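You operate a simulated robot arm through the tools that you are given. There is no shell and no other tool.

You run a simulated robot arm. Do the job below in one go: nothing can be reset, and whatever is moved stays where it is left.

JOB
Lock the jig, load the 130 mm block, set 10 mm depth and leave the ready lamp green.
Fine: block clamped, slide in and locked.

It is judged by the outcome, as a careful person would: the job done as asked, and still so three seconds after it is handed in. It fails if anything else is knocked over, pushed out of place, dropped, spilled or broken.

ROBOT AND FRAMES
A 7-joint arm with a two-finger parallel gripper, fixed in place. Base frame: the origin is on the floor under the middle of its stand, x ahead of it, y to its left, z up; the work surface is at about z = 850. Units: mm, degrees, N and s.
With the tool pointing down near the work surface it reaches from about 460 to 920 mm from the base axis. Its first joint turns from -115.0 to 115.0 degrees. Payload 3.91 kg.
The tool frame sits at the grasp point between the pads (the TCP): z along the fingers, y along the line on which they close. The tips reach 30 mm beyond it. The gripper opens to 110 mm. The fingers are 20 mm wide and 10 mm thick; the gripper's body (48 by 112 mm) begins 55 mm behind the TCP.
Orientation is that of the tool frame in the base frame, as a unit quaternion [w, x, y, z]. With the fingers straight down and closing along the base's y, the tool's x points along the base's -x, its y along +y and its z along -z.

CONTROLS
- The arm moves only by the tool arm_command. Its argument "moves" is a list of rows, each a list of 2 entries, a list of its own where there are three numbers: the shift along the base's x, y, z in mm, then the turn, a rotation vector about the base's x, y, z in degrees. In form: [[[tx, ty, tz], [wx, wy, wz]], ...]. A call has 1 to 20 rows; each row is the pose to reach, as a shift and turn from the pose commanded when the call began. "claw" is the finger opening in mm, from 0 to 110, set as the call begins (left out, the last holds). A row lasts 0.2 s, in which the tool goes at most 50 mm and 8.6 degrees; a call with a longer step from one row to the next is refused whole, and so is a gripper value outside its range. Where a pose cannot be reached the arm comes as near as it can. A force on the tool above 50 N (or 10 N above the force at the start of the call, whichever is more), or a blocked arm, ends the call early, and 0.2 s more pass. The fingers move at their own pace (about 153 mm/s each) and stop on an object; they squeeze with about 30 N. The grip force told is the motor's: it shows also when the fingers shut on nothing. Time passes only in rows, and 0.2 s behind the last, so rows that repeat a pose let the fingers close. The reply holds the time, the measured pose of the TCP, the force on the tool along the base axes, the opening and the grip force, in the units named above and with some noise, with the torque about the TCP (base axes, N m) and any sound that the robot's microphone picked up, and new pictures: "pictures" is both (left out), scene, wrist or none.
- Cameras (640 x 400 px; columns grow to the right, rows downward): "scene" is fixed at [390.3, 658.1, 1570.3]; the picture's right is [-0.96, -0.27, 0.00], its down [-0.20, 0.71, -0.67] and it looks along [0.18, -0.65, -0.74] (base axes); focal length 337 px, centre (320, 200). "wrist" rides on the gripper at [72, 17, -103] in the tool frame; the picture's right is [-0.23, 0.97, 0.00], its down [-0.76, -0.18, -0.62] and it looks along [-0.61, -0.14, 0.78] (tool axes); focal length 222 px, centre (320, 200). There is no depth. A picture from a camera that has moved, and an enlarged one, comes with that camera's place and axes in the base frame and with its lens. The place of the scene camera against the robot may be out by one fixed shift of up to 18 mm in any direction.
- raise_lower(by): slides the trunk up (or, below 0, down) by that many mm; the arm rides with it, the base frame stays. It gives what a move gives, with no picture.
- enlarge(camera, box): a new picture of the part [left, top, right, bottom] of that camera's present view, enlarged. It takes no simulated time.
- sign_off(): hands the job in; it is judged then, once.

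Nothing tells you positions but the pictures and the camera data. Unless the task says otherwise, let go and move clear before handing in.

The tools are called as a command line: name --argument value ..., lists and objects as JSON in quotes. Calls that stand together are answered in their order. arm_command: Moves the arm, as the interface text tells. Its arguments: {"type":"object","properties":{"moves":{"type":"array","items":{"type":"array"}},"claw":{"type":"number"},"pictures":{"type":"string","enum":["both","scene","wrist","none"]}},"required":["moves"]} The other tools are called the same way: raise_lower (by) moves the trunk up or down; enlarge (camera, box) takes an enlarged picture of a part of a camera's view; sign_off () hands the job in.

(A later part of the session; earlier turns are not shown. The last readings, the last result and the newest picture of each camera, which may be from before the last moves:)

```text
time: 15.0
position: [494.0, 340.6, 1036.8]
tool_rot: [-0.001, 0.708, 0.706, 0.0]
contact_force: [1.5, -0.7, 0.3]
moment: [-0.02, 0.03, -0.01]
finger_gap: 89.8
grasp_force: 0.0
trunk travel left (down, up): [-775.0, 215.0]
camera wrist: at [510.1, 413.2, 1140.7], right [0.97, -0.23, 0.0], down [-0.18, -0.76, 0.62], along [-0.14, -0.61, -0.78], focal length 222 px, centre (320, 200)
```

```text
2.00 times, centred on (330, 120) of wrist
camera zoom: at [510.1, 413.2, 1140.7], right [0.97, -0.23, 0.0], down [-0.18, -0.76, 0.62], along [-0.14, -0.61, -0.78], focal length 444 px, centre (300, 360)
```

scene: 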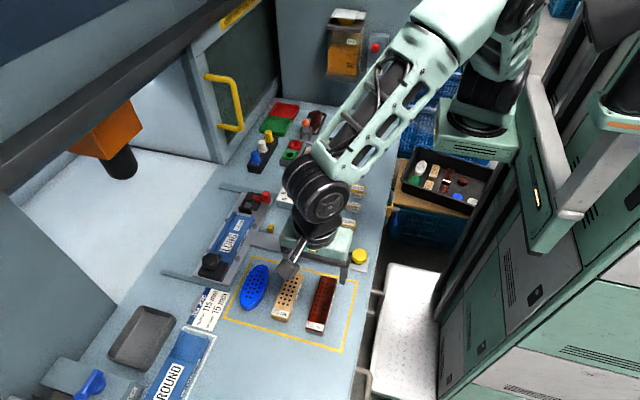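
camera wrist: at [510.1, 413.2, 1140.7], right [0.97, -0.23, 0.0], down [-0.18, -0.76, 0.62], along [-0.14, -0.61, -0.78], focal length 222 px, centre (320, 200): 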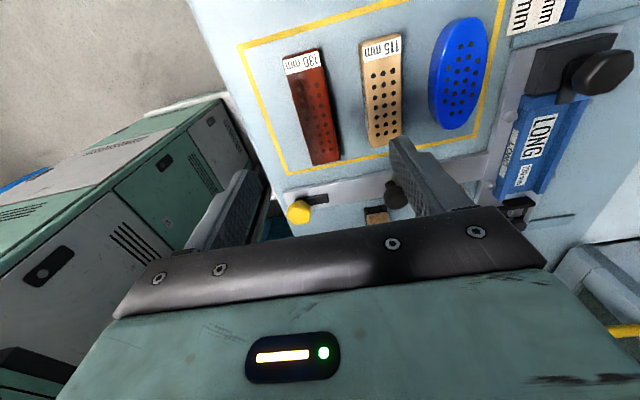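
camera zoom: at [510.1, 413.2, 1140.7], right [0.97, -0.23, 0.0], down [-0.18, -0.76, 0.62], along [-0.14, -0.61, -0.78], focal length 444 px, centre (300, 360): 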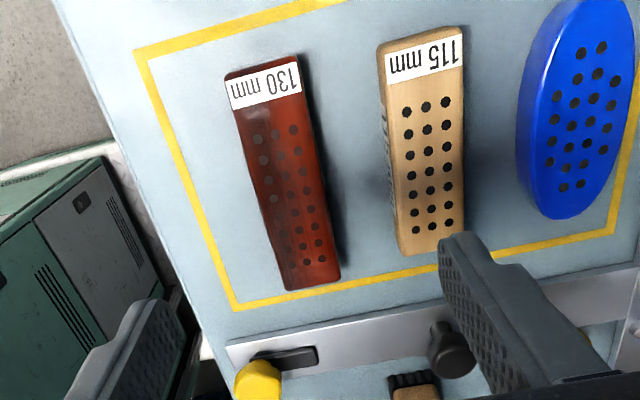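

enlarge --camera "scene" --box '[295, 265, 345, 340]'

enlarge --camera "wrist" --box '[265, 30, 365, 180]'

enlarge --camera "scene" --box '[200, 190, 270, 260]'

enlarge --camera "wrist" --box '[470, 20, 640, 240]'

```text
5.33 times, centred on (320, 302) of scene
camera zoom: at [390.3, 658.1, 1570.3], right [-0.96, -0.27, 0.0], down [-0.2, 0.71, -0.67], along [0.18, -0.65, -0.74], focal length 1798 px, centre (320, -347)
```

zoom: 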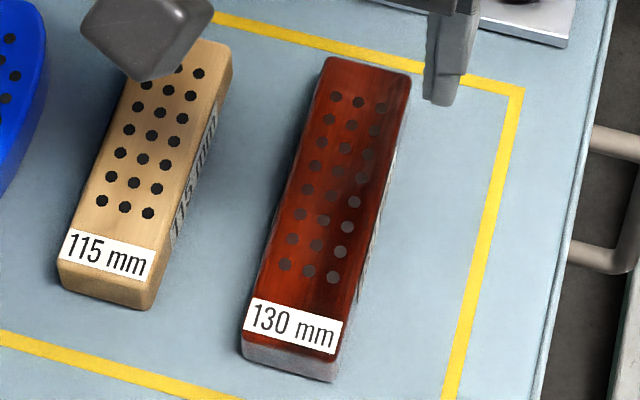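

```text
2.67 times, centred on (315, 105) of wrist
camera zoom: at [510.1, 413.2, 1140.7], right [0.97, -0.23, 0.0], down [-0.18, -0.76, 0.62], along [-0.14, -0.61, -0.78], focal length 592 px, centre (333, 453)
```

zoom: 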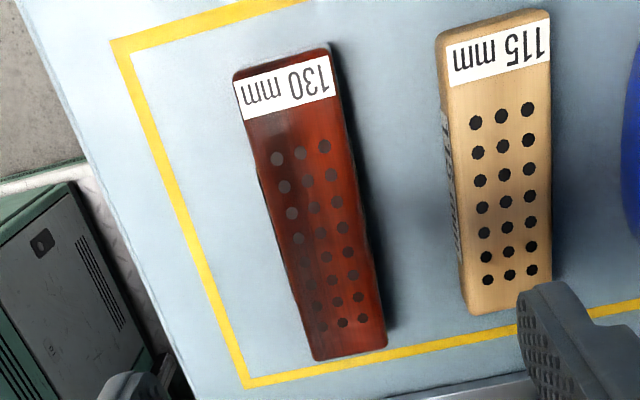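

```text
5.71 times, centred on (235, 225) of scene
camera zoom: at [390.3, 658.1, 1570.3], right [-0.96, -0.27, 0.0], down [-0.2, 0.71, -0.67], along [0.18, -0.65, -0.74], focal length 1926 px, centre (806, 57)
```

zoom: 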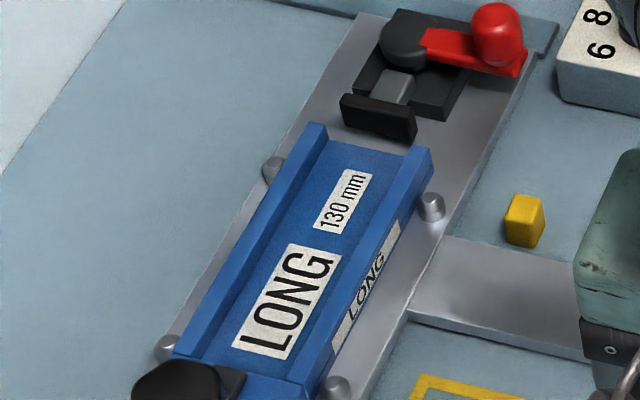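

```text
1.82 times, centred on (555, 130) of wrist
camera zoom: at [510.1, 413.2, 1140.7], right [0.97, -0.23, 0.0], down [-0.18, -0.76, 0.62], along [-0.14, -0.61, -0.78], focal length 404 px, centre (-107, 327)
```

zoom: 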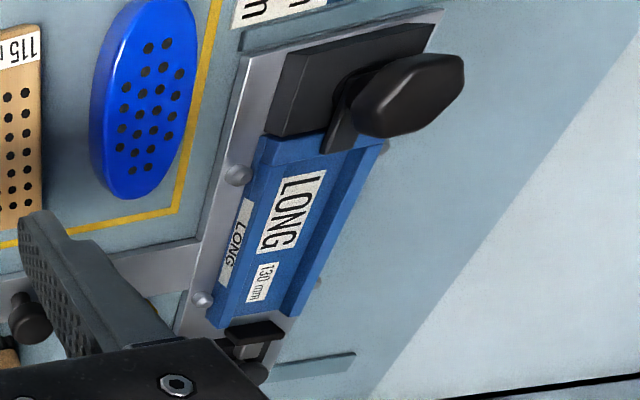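

The block's centre is about (485, 330), roughly 39 mm wide, top around z≈870–872, with 40 mm clear to the 115 block. I'll centre over it and lower partway to verify.

arm_command --moves '[[[-4, -5, -33], [0, 0, 0]], [[-8, -10, -66], [0, 0, 0]], [[-8, -10, -98], [0, 0, 0]]]' --claw 62

enlarge --camera "wrist" --box '[240, 40, 400, 240]'

enlarge --camera "scene" --box '[260, 240, 380, 340]'

```text
time: 15.8
position: [485.7, 329.2, 939.9]
tool_rot: [0.0, 0.708, 0.706, 0.0]
contact_force: [0.1, 0.1, -0.1]
moment: [-0.01, -0.02, 0.01]
finger_gap: 62.1
grasp_force: 0.1
trunk travel left (down, up): [-775.0, 215.0]
camera wrist: at [502.2, 403.0, 1043.3], right [0.97, -0.23, 0.0], down [-0.18, -0.76, 0.62], along [-0.14, -0.61, -0.78], focal length 222 px, centre (320, 200)
```

scene: 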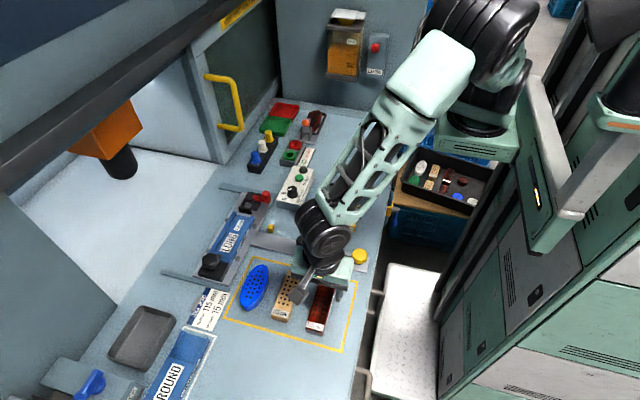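
wrist: 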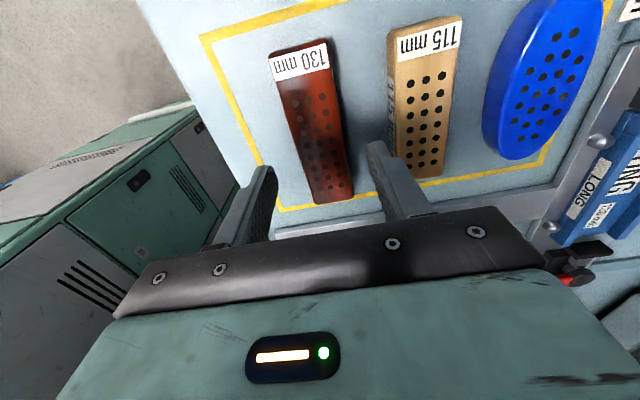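

```text
2.00 times, centred on (320, 140) of wrist
camera zoom: at [502.2, 403.0, 1043.3], right [0.97, -0.23, 0.0], down [-0.18, -0.76, 0.62], along [-0.14, -0.61, -0.78], focal length 444 px, centre (320, 320)
```

zoom: 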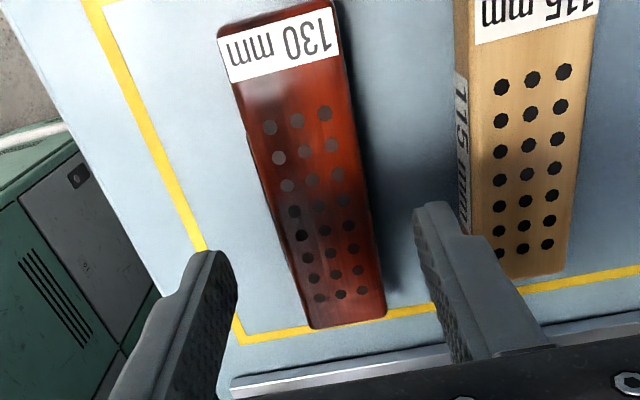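

```text
4.00 times, centred on (320, 290) of scene
camera zoom: at [390.3, 658.1, 1570.3], right [-0.96, -0.27, 0.0], down [-0.2, 0.71, -0.67], along [0.18, -0.65, -0.74], focal length 1348 px, centre (320, -160)
```

zoom: 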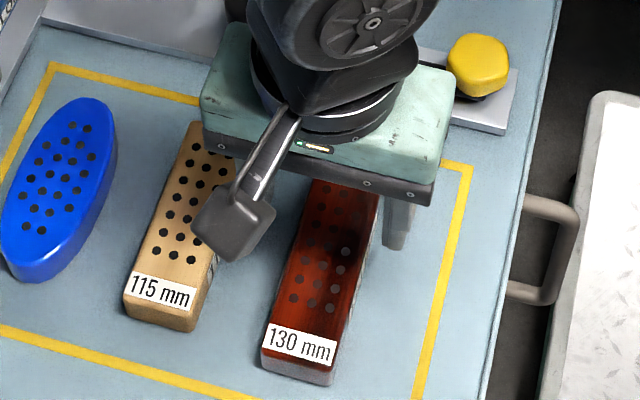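

The block lies aligned with y, centred at about (485, 331). I'll go down so the tips overlap only its upper 8 mm or so and grip.

arm_command --moves '[[[0, 0, -20], [0, 0, 0]], [[0, 0, -35], [0, 0, 0]], [[0, 0, -45], [0, 0, 0]], [[0, 0, -45], [0, 0, 0]]]' --pictures "wrist"

enlarge --camera "scene" --box '[290, 260, 360, 340]'

enlarge --camera "wrist" --box '[220, 40, 420, 240]'

```text
time: 16.8
position: [484.9, 329.5, 894.4]
tool_rot: [0.0, 0.707, 0.707, 0.001]
contact_force: [0.4, 0.3, 0.3]
moment: [-0.01, -0.04, 0.0]
finger_gap: 62.1
grasp_force: 0.0
trunk travel left (down, up): [-775.0, 215.0]
camera wrist: at [501.5, 403.8, 997.9], right [0.97, -0.23, 0.0], down [-0.18, -0.76, 0.62], along [-0.14, -0.61, -0.78], focal length 222 px, centre (320, 200)
```

wrist: 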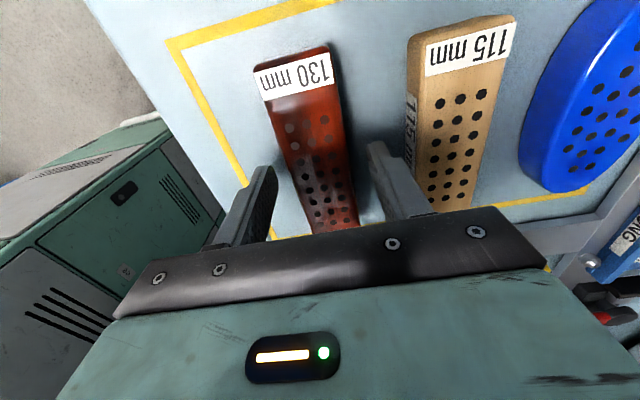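

```text
5.00 times, centred on (325, 300) of scene
camera zoom: at [390.3, 658.1, 1570.3], right [-0.96, -0.27, 0.0], down [-0.2, 0.71, -0.67], along [0.18, -0.65, -0.74], focal length 1685 px, centre (295, -300)
```

zoom: 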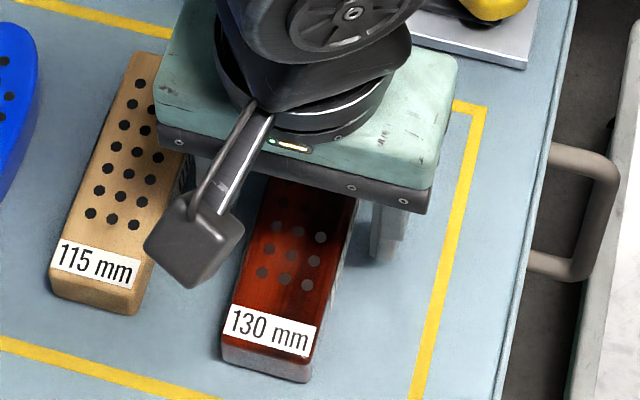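

```text
2.00 times, centred on (320, 140) of wrist
camera zoom: at [501.5, 403.8, 997.9], right [0.97, -0.23, 0.0], down [-0.18, -0.76, 0.62], along [-0.14, -0.61, -0.78], focal length 444 px, centre (320, 320)
```

zoom: 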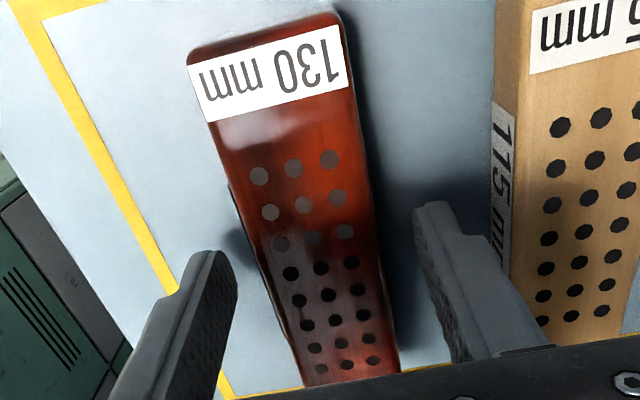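

arm_command --moves '[[[0, 0, 0], [0, 0, 0]], [[0, 0, 0], [0, 0, 0]]]' --claw 25 --pictures "wrist"

enlarge --camera "wrist" --box '[220, 40, 420, 240]'

```text
time: 17.4
position: [485.0, 330.7, 893.6]
tool_rot: [0.001, 0.708, 0.707, 0.0]
contact_force: [1.0, 1.5, 0.7]
moment: [-0.01, -0.01, 0.01]
finger_gap: 39.3
grasp_force: 30.0
trunk travel left (down, up): [-775.0, 215.0]
camera wrist: at [501.4, 403.8, 997.9], right [0.97, -0.23, 0.0], down [-0.18, -0.76, 0.62], along [-0.14, -0.61, -0.78], focal length 222 px, centre (320, 200)
```

wrist: 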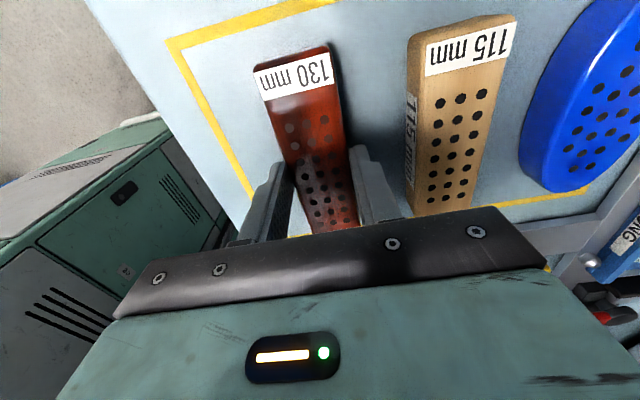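

```text
2.00 times, centred on (320, 140) of wrist
camera zoom: at [501.4, 403.8, 997.9], right [0.97, -0.23, 0.0], down [-0.18, -0.76, 0.62], along [-0.14, -0.61, -0.78], focal length 444 px, centre (320, 320)
```

zoom: 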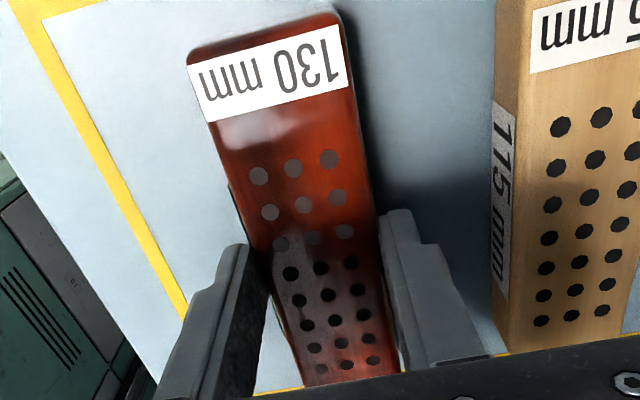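

Gripped at 39.3 mm. I'll lift and carry it beside the jig, taking an oblique view to measure the channel.

arm_command --moves '[[[0, 0, 25], [0, 0, 0]], [[0, 0, 60], [0, 0, 0]], [[25, -5, 95], [0, 0, 0]], [[60, -10, 125], [0, 0, 0]], [[98, -20, 135], [0, 0, 0]], [[120, -30, 135], [0, 0, 0]]]'

enlarge --camera "wrist" --box '[380, 0, 640, 240]'

enlarge --camera "wrist" --box '[220, 40, 420, 240]'

```text
time: 18.8
position: [604.3, 300.3, 1029.2]
tool_rot: [0.0, 0.707, 0.708, 0.0]
contact_force: [-0.7, 0.5, 0.1]
moment: [0.0, 0.0, 0.03]
finger_gap: 39.1
grasp_force: 30.0
trunk travel left (down, up): [-775.0, 215.0]
camera wrist: at [621.2, 374.0, 1132.6], right [0.97, -0.23, 0.0], down [-0.18, -0.76, 0.62], along [-0.14, -0.61, -0.78], focal length 222 px, centre (320, 200)
```

scene: 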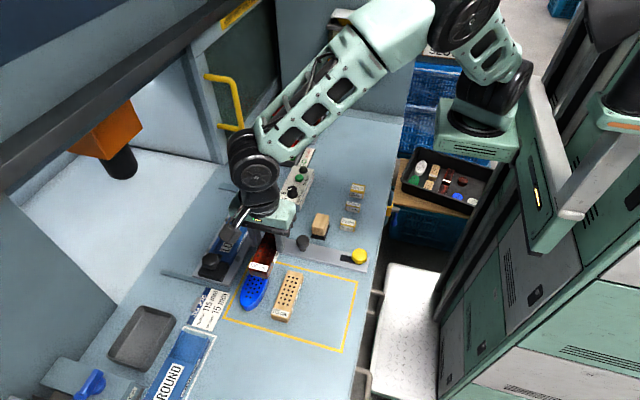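
wrist: 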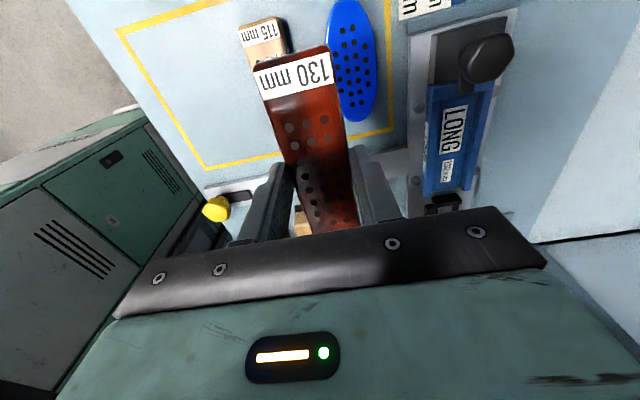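

```text
1.67 times, centred on (510, 120) of wrist
camera zoom: at [621.2, 374.0, 1132.6], right [0.97, -0.23, 0.0], down [-0.18, -0.76, 0.62], along [-0.14, -0.61, -0.78], focal length 370 px, centre (3, 333)
```

zoom: 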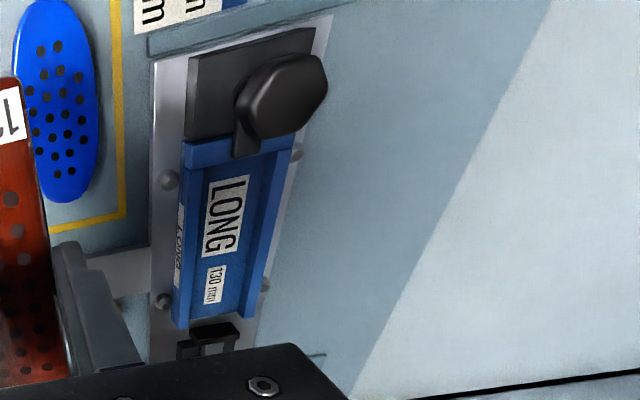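

```text
2.00 times, centred on (320, 140) of wrist
camera zoom: at [621.2, 374.0, 1132.6], right [0.97, -0.23, 0.0], down [-0.18, -0.76, 0.62], along [-0.14, -0.61, -0.78], focal length 444 px, centre (320, 320)
```

zoom: 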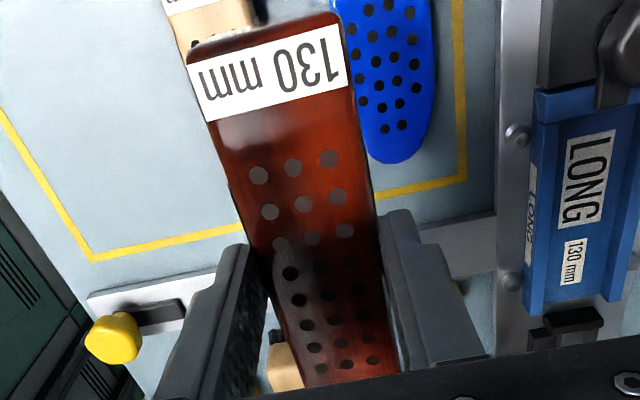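

enlarge --camera "wrist" --box '[410, 60, 520, 160]'

enlarge --camera "wrist" --box '[410, 130, 490, 215]'

enlarge --camera "scene" --box '[195, 190, 285, 290]'

```text
4.00 times, centred on (465, 110) of wrist
camera zoom: at [621.2, 374.0, 1132.6], right [0.97, -0.23, 0.0], down [-0.18, -0.76, 0.62], along [-0.14, -0.61, -0.78], focal length 888 px, centre (-260, 560)
```

zoom: 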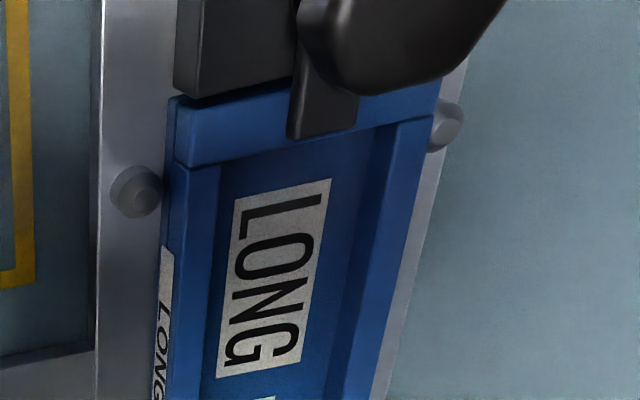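

```text
4.71 times, centred on (450, 172) of wrist
camera zoom: at [621.2, 374.0, 1132.6], right [0.97, -0.23, 0.0], down [-0.18, -0.76, 0.62], along [-0.14, -0.61, -0.78], focal length 1045 px, centre (-292, 329)
```

zoom: 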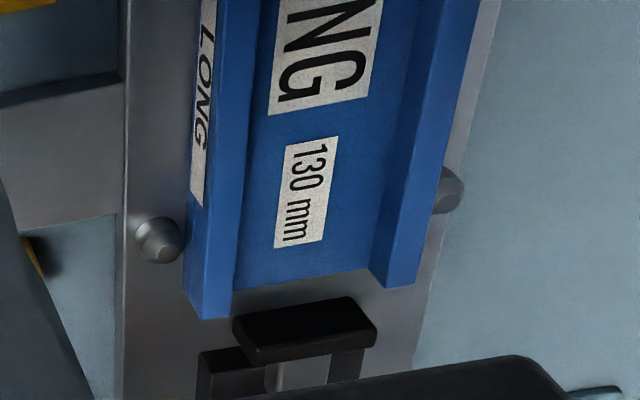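

```text
4.00 times, centred on (240, 240) of scene
camera zoom: at [390.3, 658.1, 1570.3], right [-0.96, -0.27, 0.0], down [-0.2, 0.71, -0.67], along [0.18, -0.65, -0.74], focal length 1348 px, centre (640, 40)
```

zoom: 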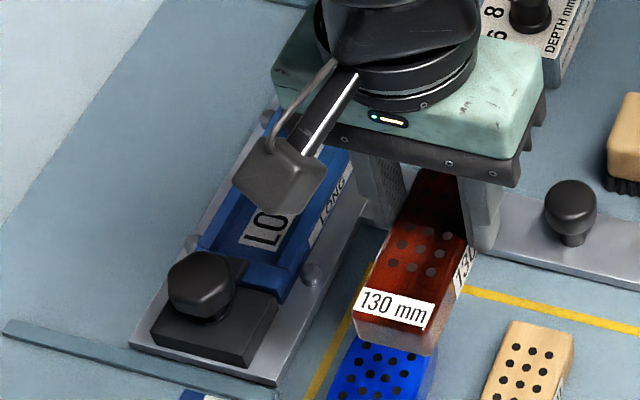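

Measurements: channel x≈733–777.5 (centre 755), floor z≈870, walls top ≈880.5, end wall inner face y≈281, pad face y≈137. I'll carry the block above the channel, aiming its +y end just short of the end wall.

arm_command --moves '[[[35, -20, 0], [0, 0, 0]], [[75, -45, 0], [0, 0, 0]], [[115, -70, 0], [0, 0, 0]], [[150, -87, -15], [0, 0, 0]], [[150, -87, -45], [0, 0, 0]], [[150, -87, -75], [0, 0, 0]]]'

enlarge --camera "wrist" --box '[220, 20, 420, 220]'

enlarge --camera "scene" --box '[185, 180, 285, 290]'

```text
time: 20.2
position: [754.2, 212.7, 955.4]
tool_rot: [0.0, 0.707, 0.707, -0.001]
contact_force: [-0.7, 0.5, -0.3]
moment: [0.01, 0.0, -0.01]
finger_gap: 39.2
grasp_force: 30.0
trunk travel left (down, up): [-775.0, 215.0]
camera wrist: at [770.3, 286.9, 1058.1], right [0.97, -0.23, 0.0], down [-0.18, -0.76, 0.62], along [-0.14, -0.61, -0.78], focal length 222 px, centre (320, 200)
```

scene: 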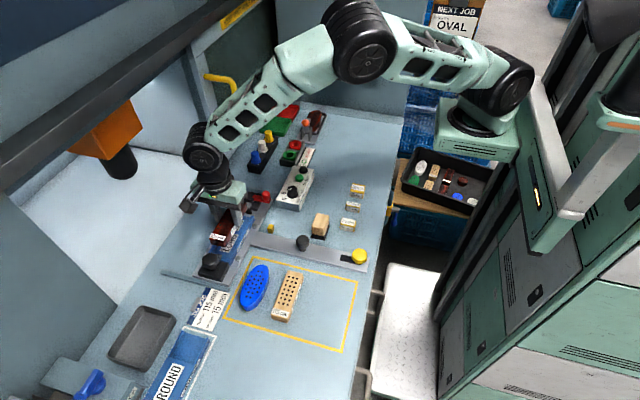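
wrist: 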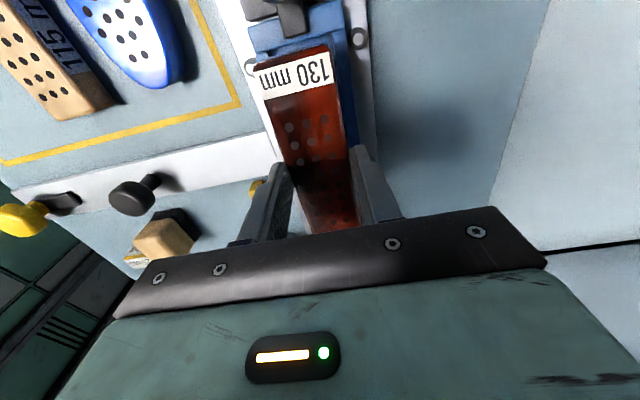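

```text
2.00 times, centred on (320, 120) of wrist
camera zoom: at [770.3, 286.9, 1058.1], right [0.97, -0.23, 0.0], down [-0.18, -0.76, 0.62], along [-0.14, -0.61, -0.78], focal length 444 px, centre (320, 360)
```

zoom: 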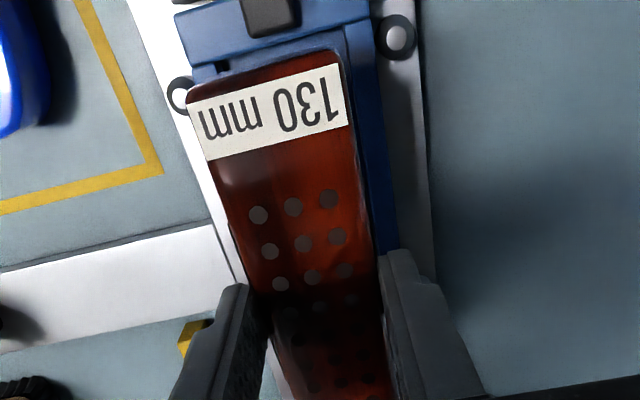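

```text
3.64 times, centred on (235, 235) of scene
camera zoom: at [390.3, 658.1, 1570.3], right [-0.96, -0.27, 0.0], down [-0.2, 0.71, -0.67], along [0.18, -0.65, -0.74], focal length 1226 px, centre (629, 73)
```

zoom: 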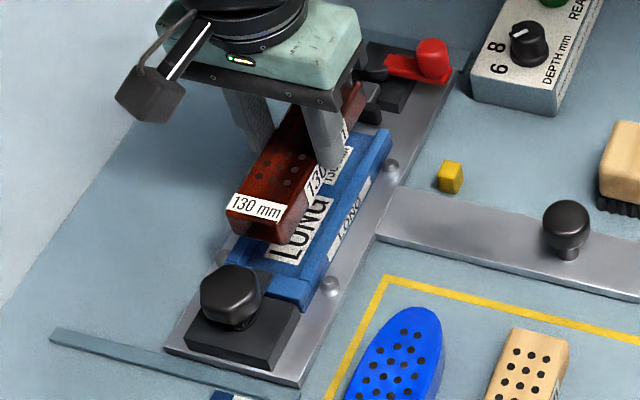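

Alignment looks right, with about 2 mm end clearance. I'll shift 1.5 mm in −y and lower to just above the channel floor, watching forces.

arm_command --moves '[[[0, -1.5, -15], [0, 0, 0]], [[0, -1.5, -27], [0, 0, 0]], [[0, -1.5, -32], [0, 0, 0]], [[0, -1.5, -36], [0, 0, 0]]]'

enlarge --camera "wrist" --box '[220, 20, 420, 220]'

enlarge --camera "scene" --box '[195, 190, 275, 280]'

```text
time: 21.2
position: [755.0, 212.7, 918.9]
tool_rot: [0.0, 0.708, 0.706, 0.0]
contact_force: [0.2, -0.4, -0.9]
moment: [0.01, 0.01, -0.02]
finger_gap: 39.2
grasp_force: 29.9
trunk travel left (down, up): [-775.0, 215.0]
camera wrist: at [771.4, 285.9, 1022.3], right [0.97, -0.23, 0.0], down [-0.18, -0.76, 0.62], along [-0.14, -0.61, -0.78], focal length 222 px, centre (320, 200)
```

scene: 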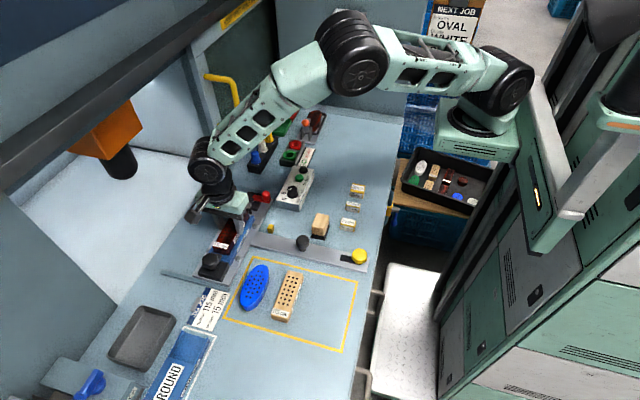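
wrist: 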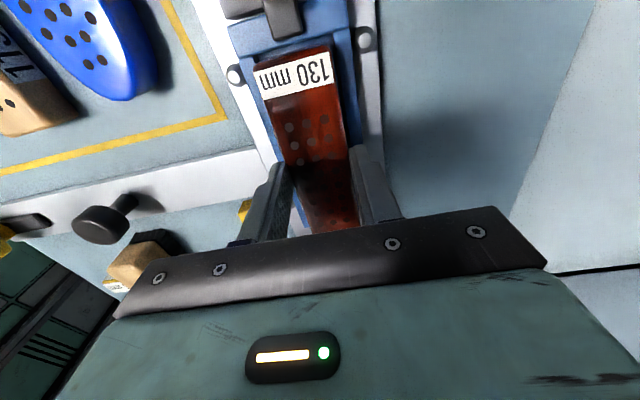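

```text
2.00 times, centred on (320, 120) of wrist
camera zoom: at [771.4, 285.9, 1022.3], right [0.97, -0.23, 0.0], down [-0.18, -0.76, 0.62], along [-0.14, -0.61, -0.78], focal length 444 px, centre (320, 360)
```

zoom: 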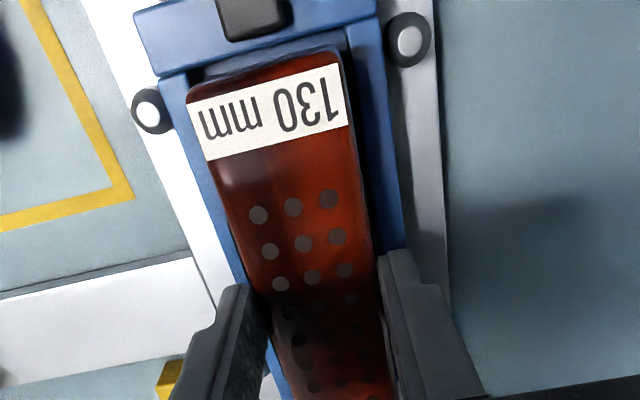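

```text
4.44 times, centred on (235, 235) of scene
camera zoom: at [390.3, 658.1, 1570.3], right [-0.96, -0.27, 0.0], down [-0.2, 0.71, -0.67], along [0.18, -0.65, -0.74], focal length 1498 px, centre (698, 44)
```

zoom: 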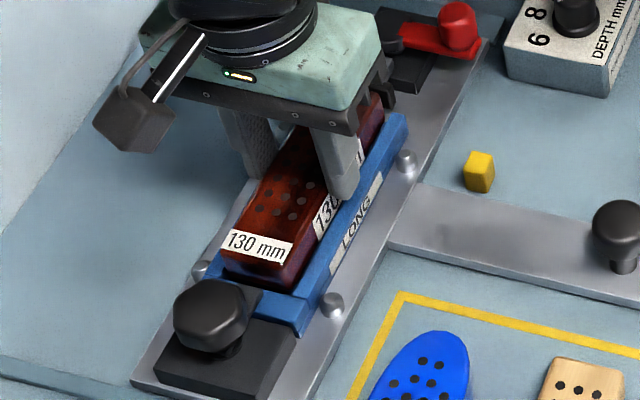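

The block has entered the channel without contact. I'll lower in fine steps to the floor.

arm_command --moves '[[[0, 0, -1.5], [0, 0, 0]], [[0, 0, -3], [0, 0, 0]]]' --pictures "none"

arm_command --moves '[[[0, 0, -0.5], [0, 0, 0]], [[0, 0, -1], [0, 0, 0]]]' --pictures "wrist"

enlarge --camera "scene" --box '[195, 190, 275, 280]'

```text
time: 21.8
position: [754.8, 211.7, 914.5]
tool_rot: [0.0, 0.707, 0.707, 0.0]
contact_force: [0.2, -0.2, -0.9]
moment: [-0.03, -0.03, -0.03]
finger_gap: 39.2
grasp_force: 30.4
trunk travel left (down, up): [-775.0, 215.0]
```

```text
time: 22.4
position: [753.6, 210.8, 914.8]
tool_rot: [0.0, 0.708, 0.707, 0.0]
contact_force: [-0.4, 0.3, -1.1]
moment: [-0.02, 0.0, 0.01]
finger_gap: 39.2
grasp_force: 29.9
trunk travel left (down, up): [-775.0, 215.0]
camera wrist: at [771.2, 285.6, 1018.1], right [0.97, -0.23, 0.0], down [-0.18, -0.76, 0.62], along [-0.14, -0.61, -0.78], focal length 222 px, centre (320, 200)
```

wrist: 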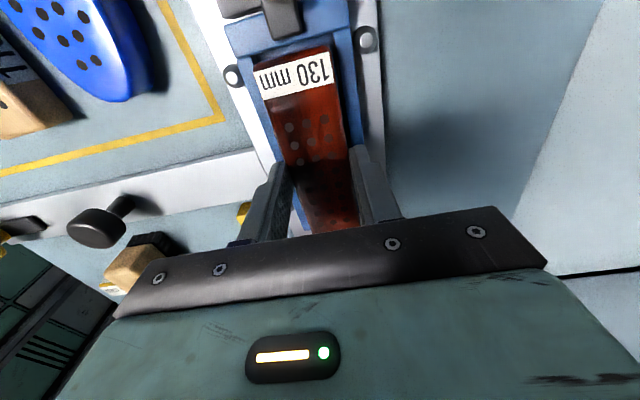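

```text
4.44 times, centred on (235, 235) of scene
camera zoom: at [390.3, 658.1, 1570.3], right [-0.96, -0.27, 0.0], down [-0.2, 0.71, -0.67], along [0.18, -0.65, -0.74], focal length 1498 px, centre (698, 44)
```

zoom: 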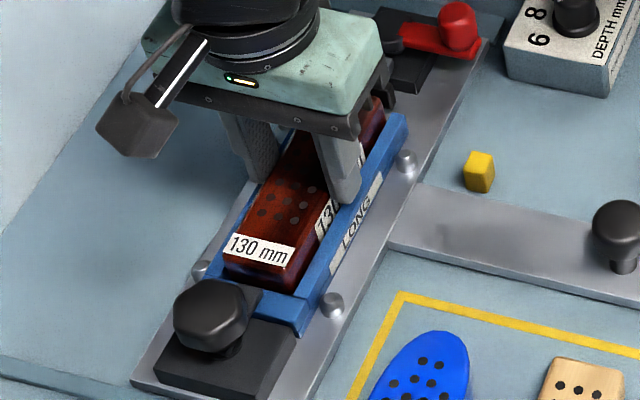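

arm_command --moves '[[[0, 0, -0.5], [0, 0, 0]], [[0, 0, -1], [0, 0, 0]]]' --pictures "none"

arm_command --moves '[[[0, 0, -0.5], [0, 0, 0]], [[0, 0, -1], [0, 0, 0]]]' --pictures "wrist"

enlarge --camera "wrist" --box '[220, 20, 420, 220]'

```text
time: 23.0
position: [753.8, 211.5, 914.2]
tool_rot: [0.0, 0.707, 0.707, 0.0]
contact_force: [-0.8, 0.4, -0.4]
moment: [-0.02, 0.02, 0.02]
finger_gap: 39.0
grasp_force: 30.0
trunk travel left (down, up): [-775.0, 215.0]
```

```text
time: 23.6
position: [754.6, 212.0, 911.3]
tool_rot: [0.0, 0.708, 0.707, 0.0]
contact_force: [-0.2, -0.1, -0.8]
moment: [0.04, -0.03, 0.02]
finger_gap: 39.0
grasp_force: 30.2
trunk travel left (down, up): [-775.0, 215.0]
camera wrist: at [771.3, 285.6, 1016.1], right [0.97, -0.23, 0.0], down [-0.18, -0.76, 0.62], along [-0.14, -0.61, -0.78], focal length 222 px, centre (320, 200)
```

wrist: 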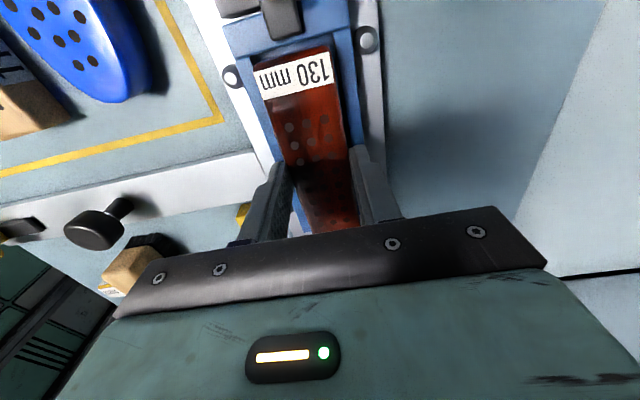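

```text
2.00 times, centred on (320, 120) of wrist
camera zoom: at [771.3, 285.6, 1016.1], right [0.97, -0.23, 0.0], down [-0.18, -0.76, 0.62], along [-0.14, -0.61, -0.78], focal length 444 px, centre (320, 360)
```

zoom: 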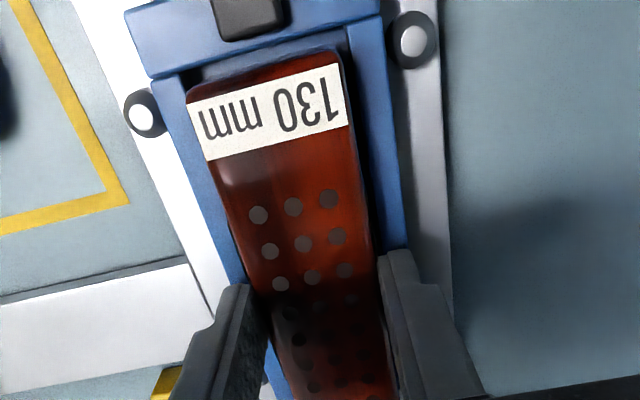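

arm_command --moves '[[[0, 0, -0.5], [0, 0, 0]], [[0, 0, -1], [0, 0, 0]]]' --pictures "none"

enlarge --camera "scene" --box '[215, 200, 265, 260]'

```text
time: 24.2
position: [755.6, 212.1, 912.7]
tool_rot: [0.0, 0.706, 0.708, 0.0]
contact_force: [-0.8, -0.9, 4.5]
moment: [-0.05, 0.07, 0.01]
finger_gap: 39.1
grasp_force: 30.1
trunk travel left (down, up): [-775.0, 215.0]
```

```text
6.67 times, centred on (240, 230) of scene
camera zoom: at [390.3, 658.1, 1570.3], right [-0.96, -0.27, 0.0], down [-0.2, 0.71, -0.67], along [0.18, -0.65, -0.74], focal length 2247 px, centre (853, 0)
```

zoom: 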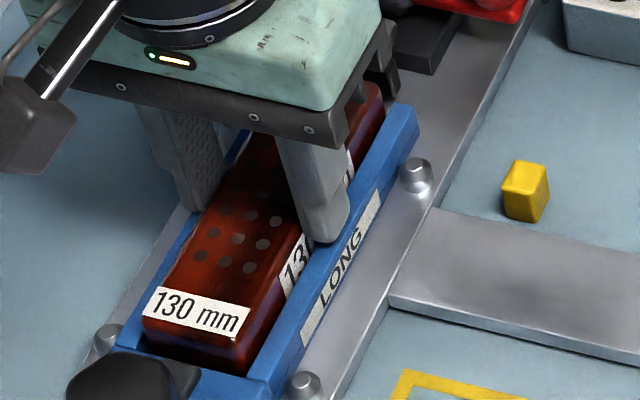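

Contact force shows the block is down (+4.5 N). Releasing and rising to check.

arm_command --moves '[[[0, 0, 0], [0, 0, 0]], [[0, 0, 0.5], [0, 0, 0]], [[0, 0, 20], [0, 0, 0]], [[0, 0, 60], [0, 0, 0]], [[0, 0, 100], [0, 0, 0]]]' --claw 56

enlarge --camera "wrist" --box '[240, 30, 400, 210]'

enlarge --camera "scene" --box '[195, 180, 285, 280]'

```text
time: 25.4
position: [756.2, 213.4, 1010.3]
tool_rot: [0.0, 0.708, 0.706, 0.0]
contact_force: [-0.6, 0.7, -0.1]
moment: [0.0, -0.01, 0.02]
finger_gap: 56.1
grasp_force: 0.1
trunk travel left (down, up): [-775.0, 215.0]
camera wrist: at [771.8, 286.4, 1115.0], right [0.97, -0.23, 0.0], down [-0.18, -0.76, 0.62], along [-0.14, -0.61, -0.78], focal length 222 px, centre (320, 200)
```

scene: 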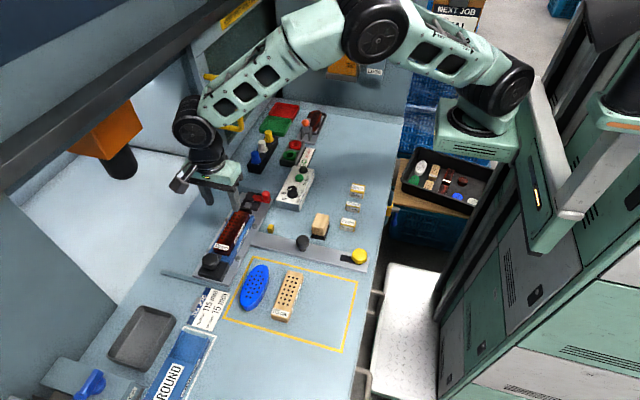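
wrist: 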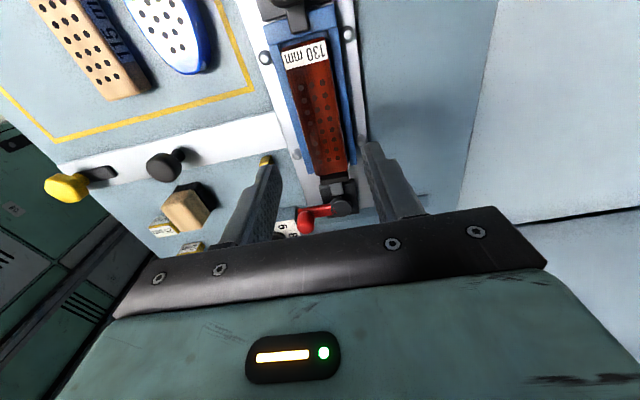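

```text
2.22 times, centred on (320, 120) of wrist
camera zoom: at [771.8, 286.4, 1115.0], right [0.97, -0.23, 0.0], down [-0.18, -0.76, 0.62], along [-0.14, -0.61, -0.78], focal length 494 px, centre (320, 378)
```

zoom: 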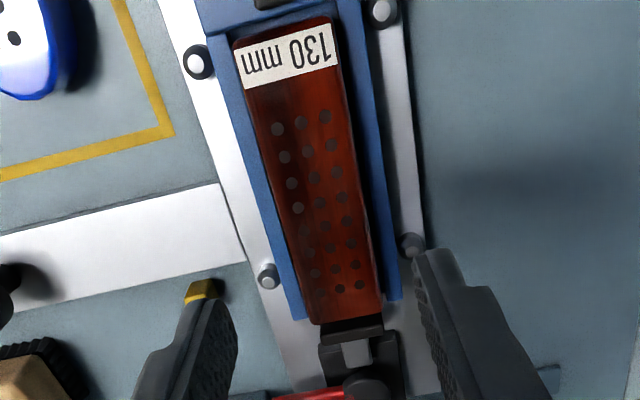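

```text
4.00 times, centred on (240, 230) of scene
camera zoom: at [390.3, 658.1, 1570.3], right [-0.96, -0.27, 0.0], down [-0.2, 0.71, -0.67], along [0.18, -0.65, -0.74], focal length 1348 px, centre (640, 80)
```

zoom: 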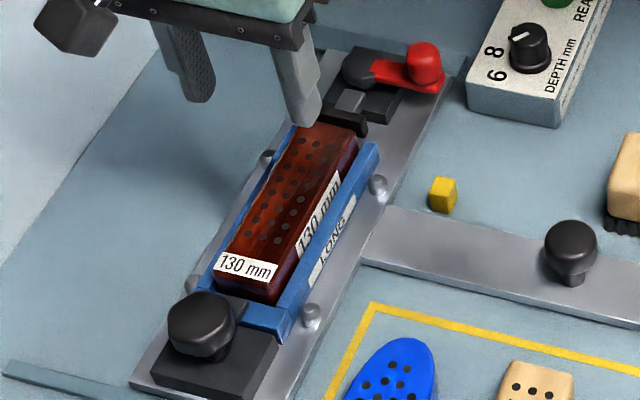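

The block is seated in the channel. Next comes the red clamp lever: pivot about (756, 93), knob about (711, 97). I'll move over it with tool orientation 0 for a close look.

arm_command --moves '[[[-4, -10, 0], [0, 0, 8.2]], [[-8, -21, 0], [0, 0, 16.4]], [[-12, -31, 0], [0, 0, 24.6]], [[-16, -42, 0], [0, 0, 32.8]], [[-20, -52, 0], [0, 0, 41]], [[-24, -63, 0], [0, 0, 49.2]], [[-28, -73, 0], [0, 0, 57.4]], [[-32, -84, 0], [0, 0, 65.6]], [[-36, -94, 0], [0, 0, 73.8]], [[-40, -105, 0], [0, 0, 82]], [[-44, -115, -10], [0, 0, 90]]]' --claw 50

enlarge --camera "wrist" --box '[240, 80, 400, 220]'

enlarge --camera "scene" --box '[225, 170, 305, 230]'

```text
time: 27.8
position: [709.9, 98.2, 1001.2]
tool_rot: [0.0, -0.001, 1.0, -0.001]
contact_force: [-1.2, 0.4, 0.7]
moment: [-0.04, -0.01, -0.01]
finger_gap: 49.8
grasp_force: 0.1
trunk travel left (down, up): [-775.0, 215.0]
camera wrist: at [638.0, 115.2, 1104.9], right [0.23, 0.97, 0.0], down [0.76, -0.18, 0.62], along [0.61, -0.14, -0.78], focal length 222 px, centre (320, 200)
```

scene: 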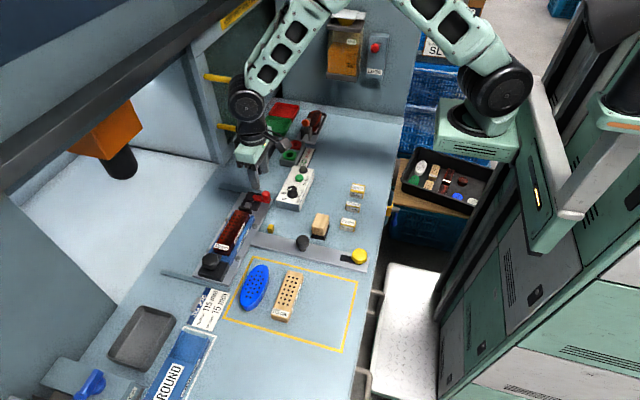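
wrist: 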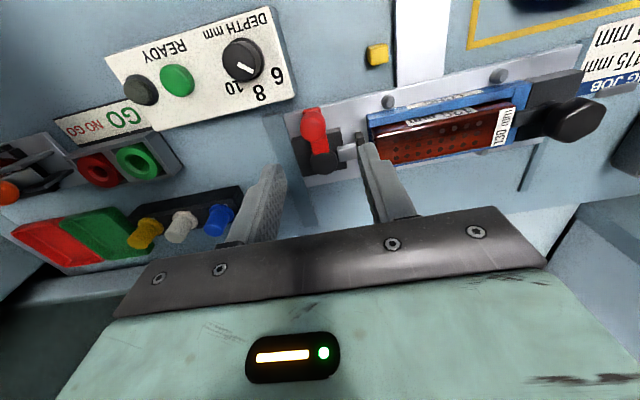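

```text
2.86 times, centred on (320, 150) of wrist
camera zoom: at [638.0, 115.2, 1104.9], right [0.23, 0.97, 0.0], down [0.76, -0.18, 0.62], along [0.61, -0.14, -0.78], focal length 635 px, centre (320, 343)
```

zoom: 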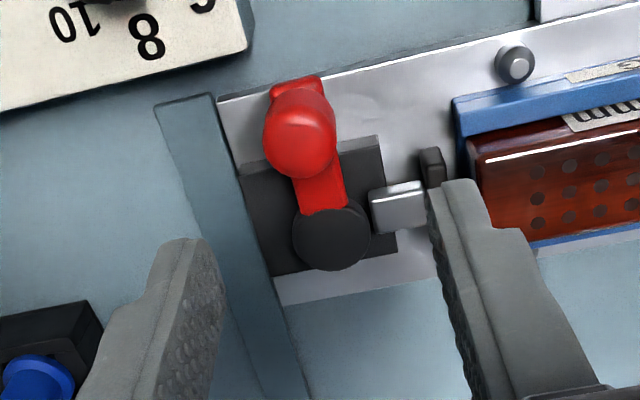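

```text
6.67 times, centred on (265, 200) of scene
camera zoom: at [390.3, 658.1, 1570.3], right [-0.96, -0.27, 0.0], down [-0.2, 0.71, -0.67], along [0.18, -0.65, -0.74], focal length 2247 px, centre (687, 200)
```

zoom: 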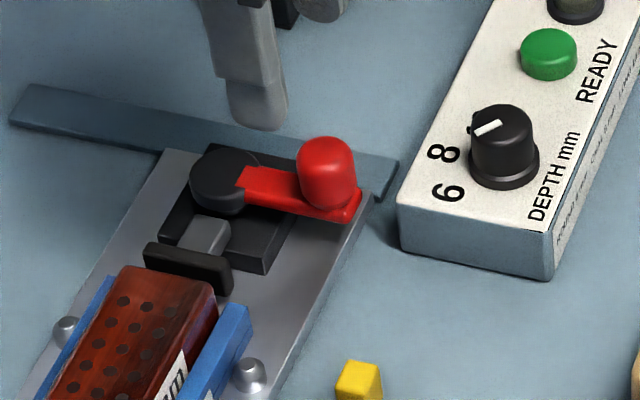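

arm_command --moves '[[[0, -2, -25], [0, 0, 0]], [[0, -2, -45], [0, 0, 0]]]'

enlarge --camera "wrist" --box '[240, 80, 400, 220]'

enlarge --camera "scene" --box '[225, 170, 305, 230]'

```text
time: 28.4
position: [712.0, 96.0, 955.9]
tool_rot: [0.001, 0.0, 1.0, 0.001]
contact_force: [-0.1, -1.0, 0.2]
moment: [0.0, -0.01, 0.01]
finger_gap: 49.8
grasp_force: 0.1
trunk travel left (down, up): [-775.0, 215.0]
camera wrist: at [638.0, 113.4, 1060.6], right [0.23, 0.97, 0.0], down [0.76, -0.18, 0.62], along [0.61, -0.14, -0.78], focal length 222 px, centre (320, 200)
```

scene: 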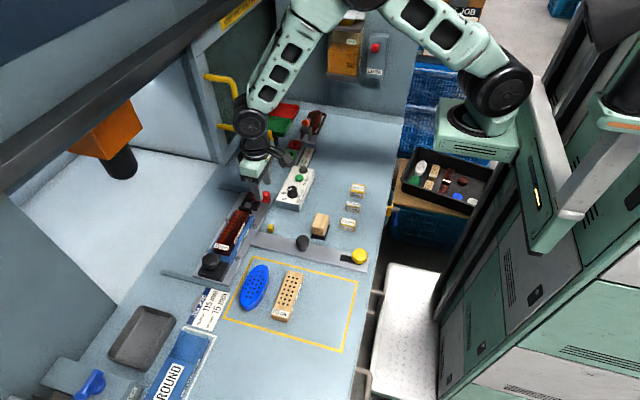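
wrist: 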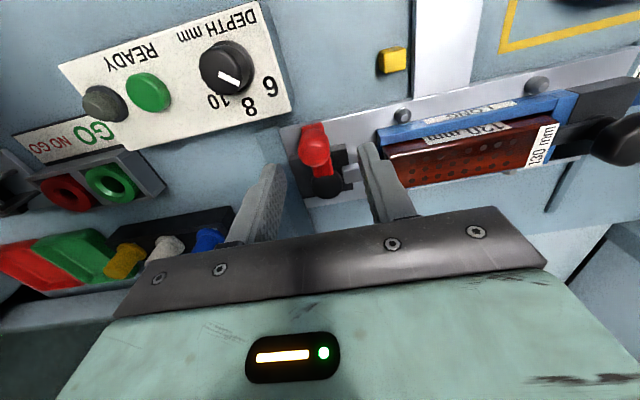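

```text
2.86 times, centred on (320, 150) of wrist
camera zoom: at [638.0, 113.4, 1060.6], right [0.23, 0.97, 0.0], down [0.76, -0.18, 0.62], along [0.61, -0.14, -0.78], focal length 635 px, centre (320, 343)
```

zoom: 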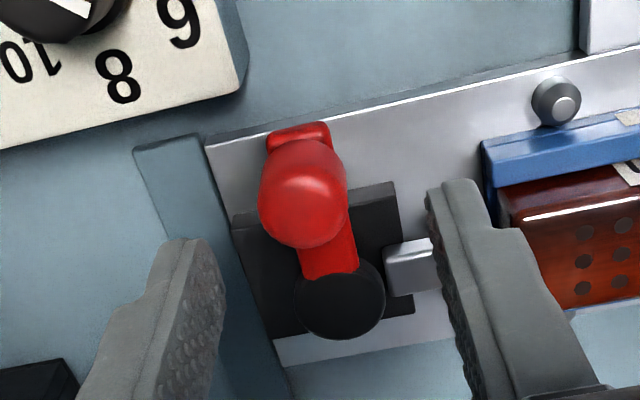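

```text
6.67 times, centred on (265, 200) of scene
camera zoom: at [390.3, 658.1, 1570.3], right [-0.96, -0.27, 0.0], down [-0.2, 0.71, -0.67], along [0.18, -0.65, -0.74], focal length 2247 px, centre (687, 200)
```

zoom: 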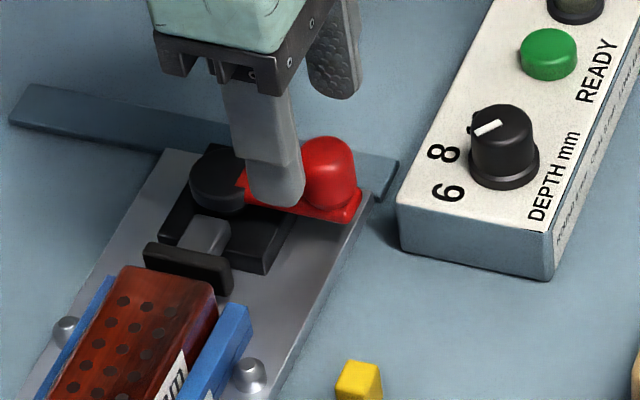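

arm_command --moves '[[[0, -4, -10], [0, 0, 0]], [[0, -4, -22], [0, 0, 0]], [[0, -4, -33], [0, 0, 0]]]' --pictures "wrist"

enlarge --camera "wrist" --box '[240, 80, 400, 220]'

enlarge --camera "scene" --box '[225, 170, 305, 230]'

```text
time: 29.2
position: [710.9, 92.4, 923.9]
tool_rot: [0.0, 0.0, 1.0, 0.0]
contact_force: [-0.5, 0.5, 0.7]
moment: [-0.02, 0.01, 0.02]
finger_gap: 50.2
grasp_force: 0.0
trunk travel left (down, up): [-775.0, 215.0]
camera wrist: at [637.9, 109.6, 1027.6], right [0.23, 0.97, 0.0], down [0.76, -0.18, 0.62], along [0.61, -0.14, -0.78], focal length 222 px, centre (320, 200)
```

wrist: 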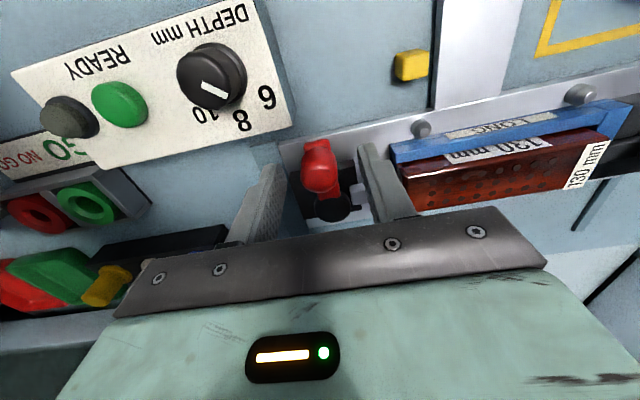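

```text
2.86 times, centred on (320, 150) of wrist
camera zoom: at [637.9, 109.6, 1027.6], right [0.23, 0.97, 0.0], down [0.76, -0.18, 0.62], along [0.61, -0.14, -0.78], focal length 635 px, centre (320, 343)
```

zoom: 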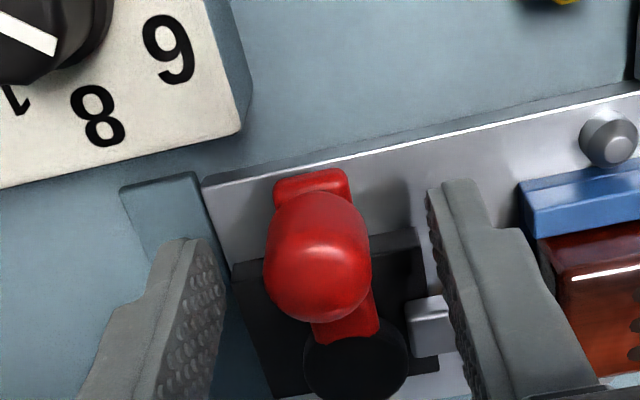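

```text
6.67 times, centred on (265, 200) of scene
camera zoom: at [390.3, 658.1, 1570.3], right [-0.96, -0.27, 0.0], down [-0.2, 0.71, -0.67], along [0.18, -0.65, -0.74], focal length 2247 px, centre (687, 200)
```

zoom: 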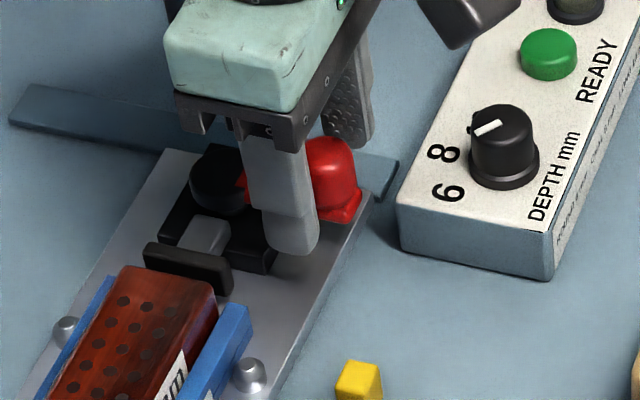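

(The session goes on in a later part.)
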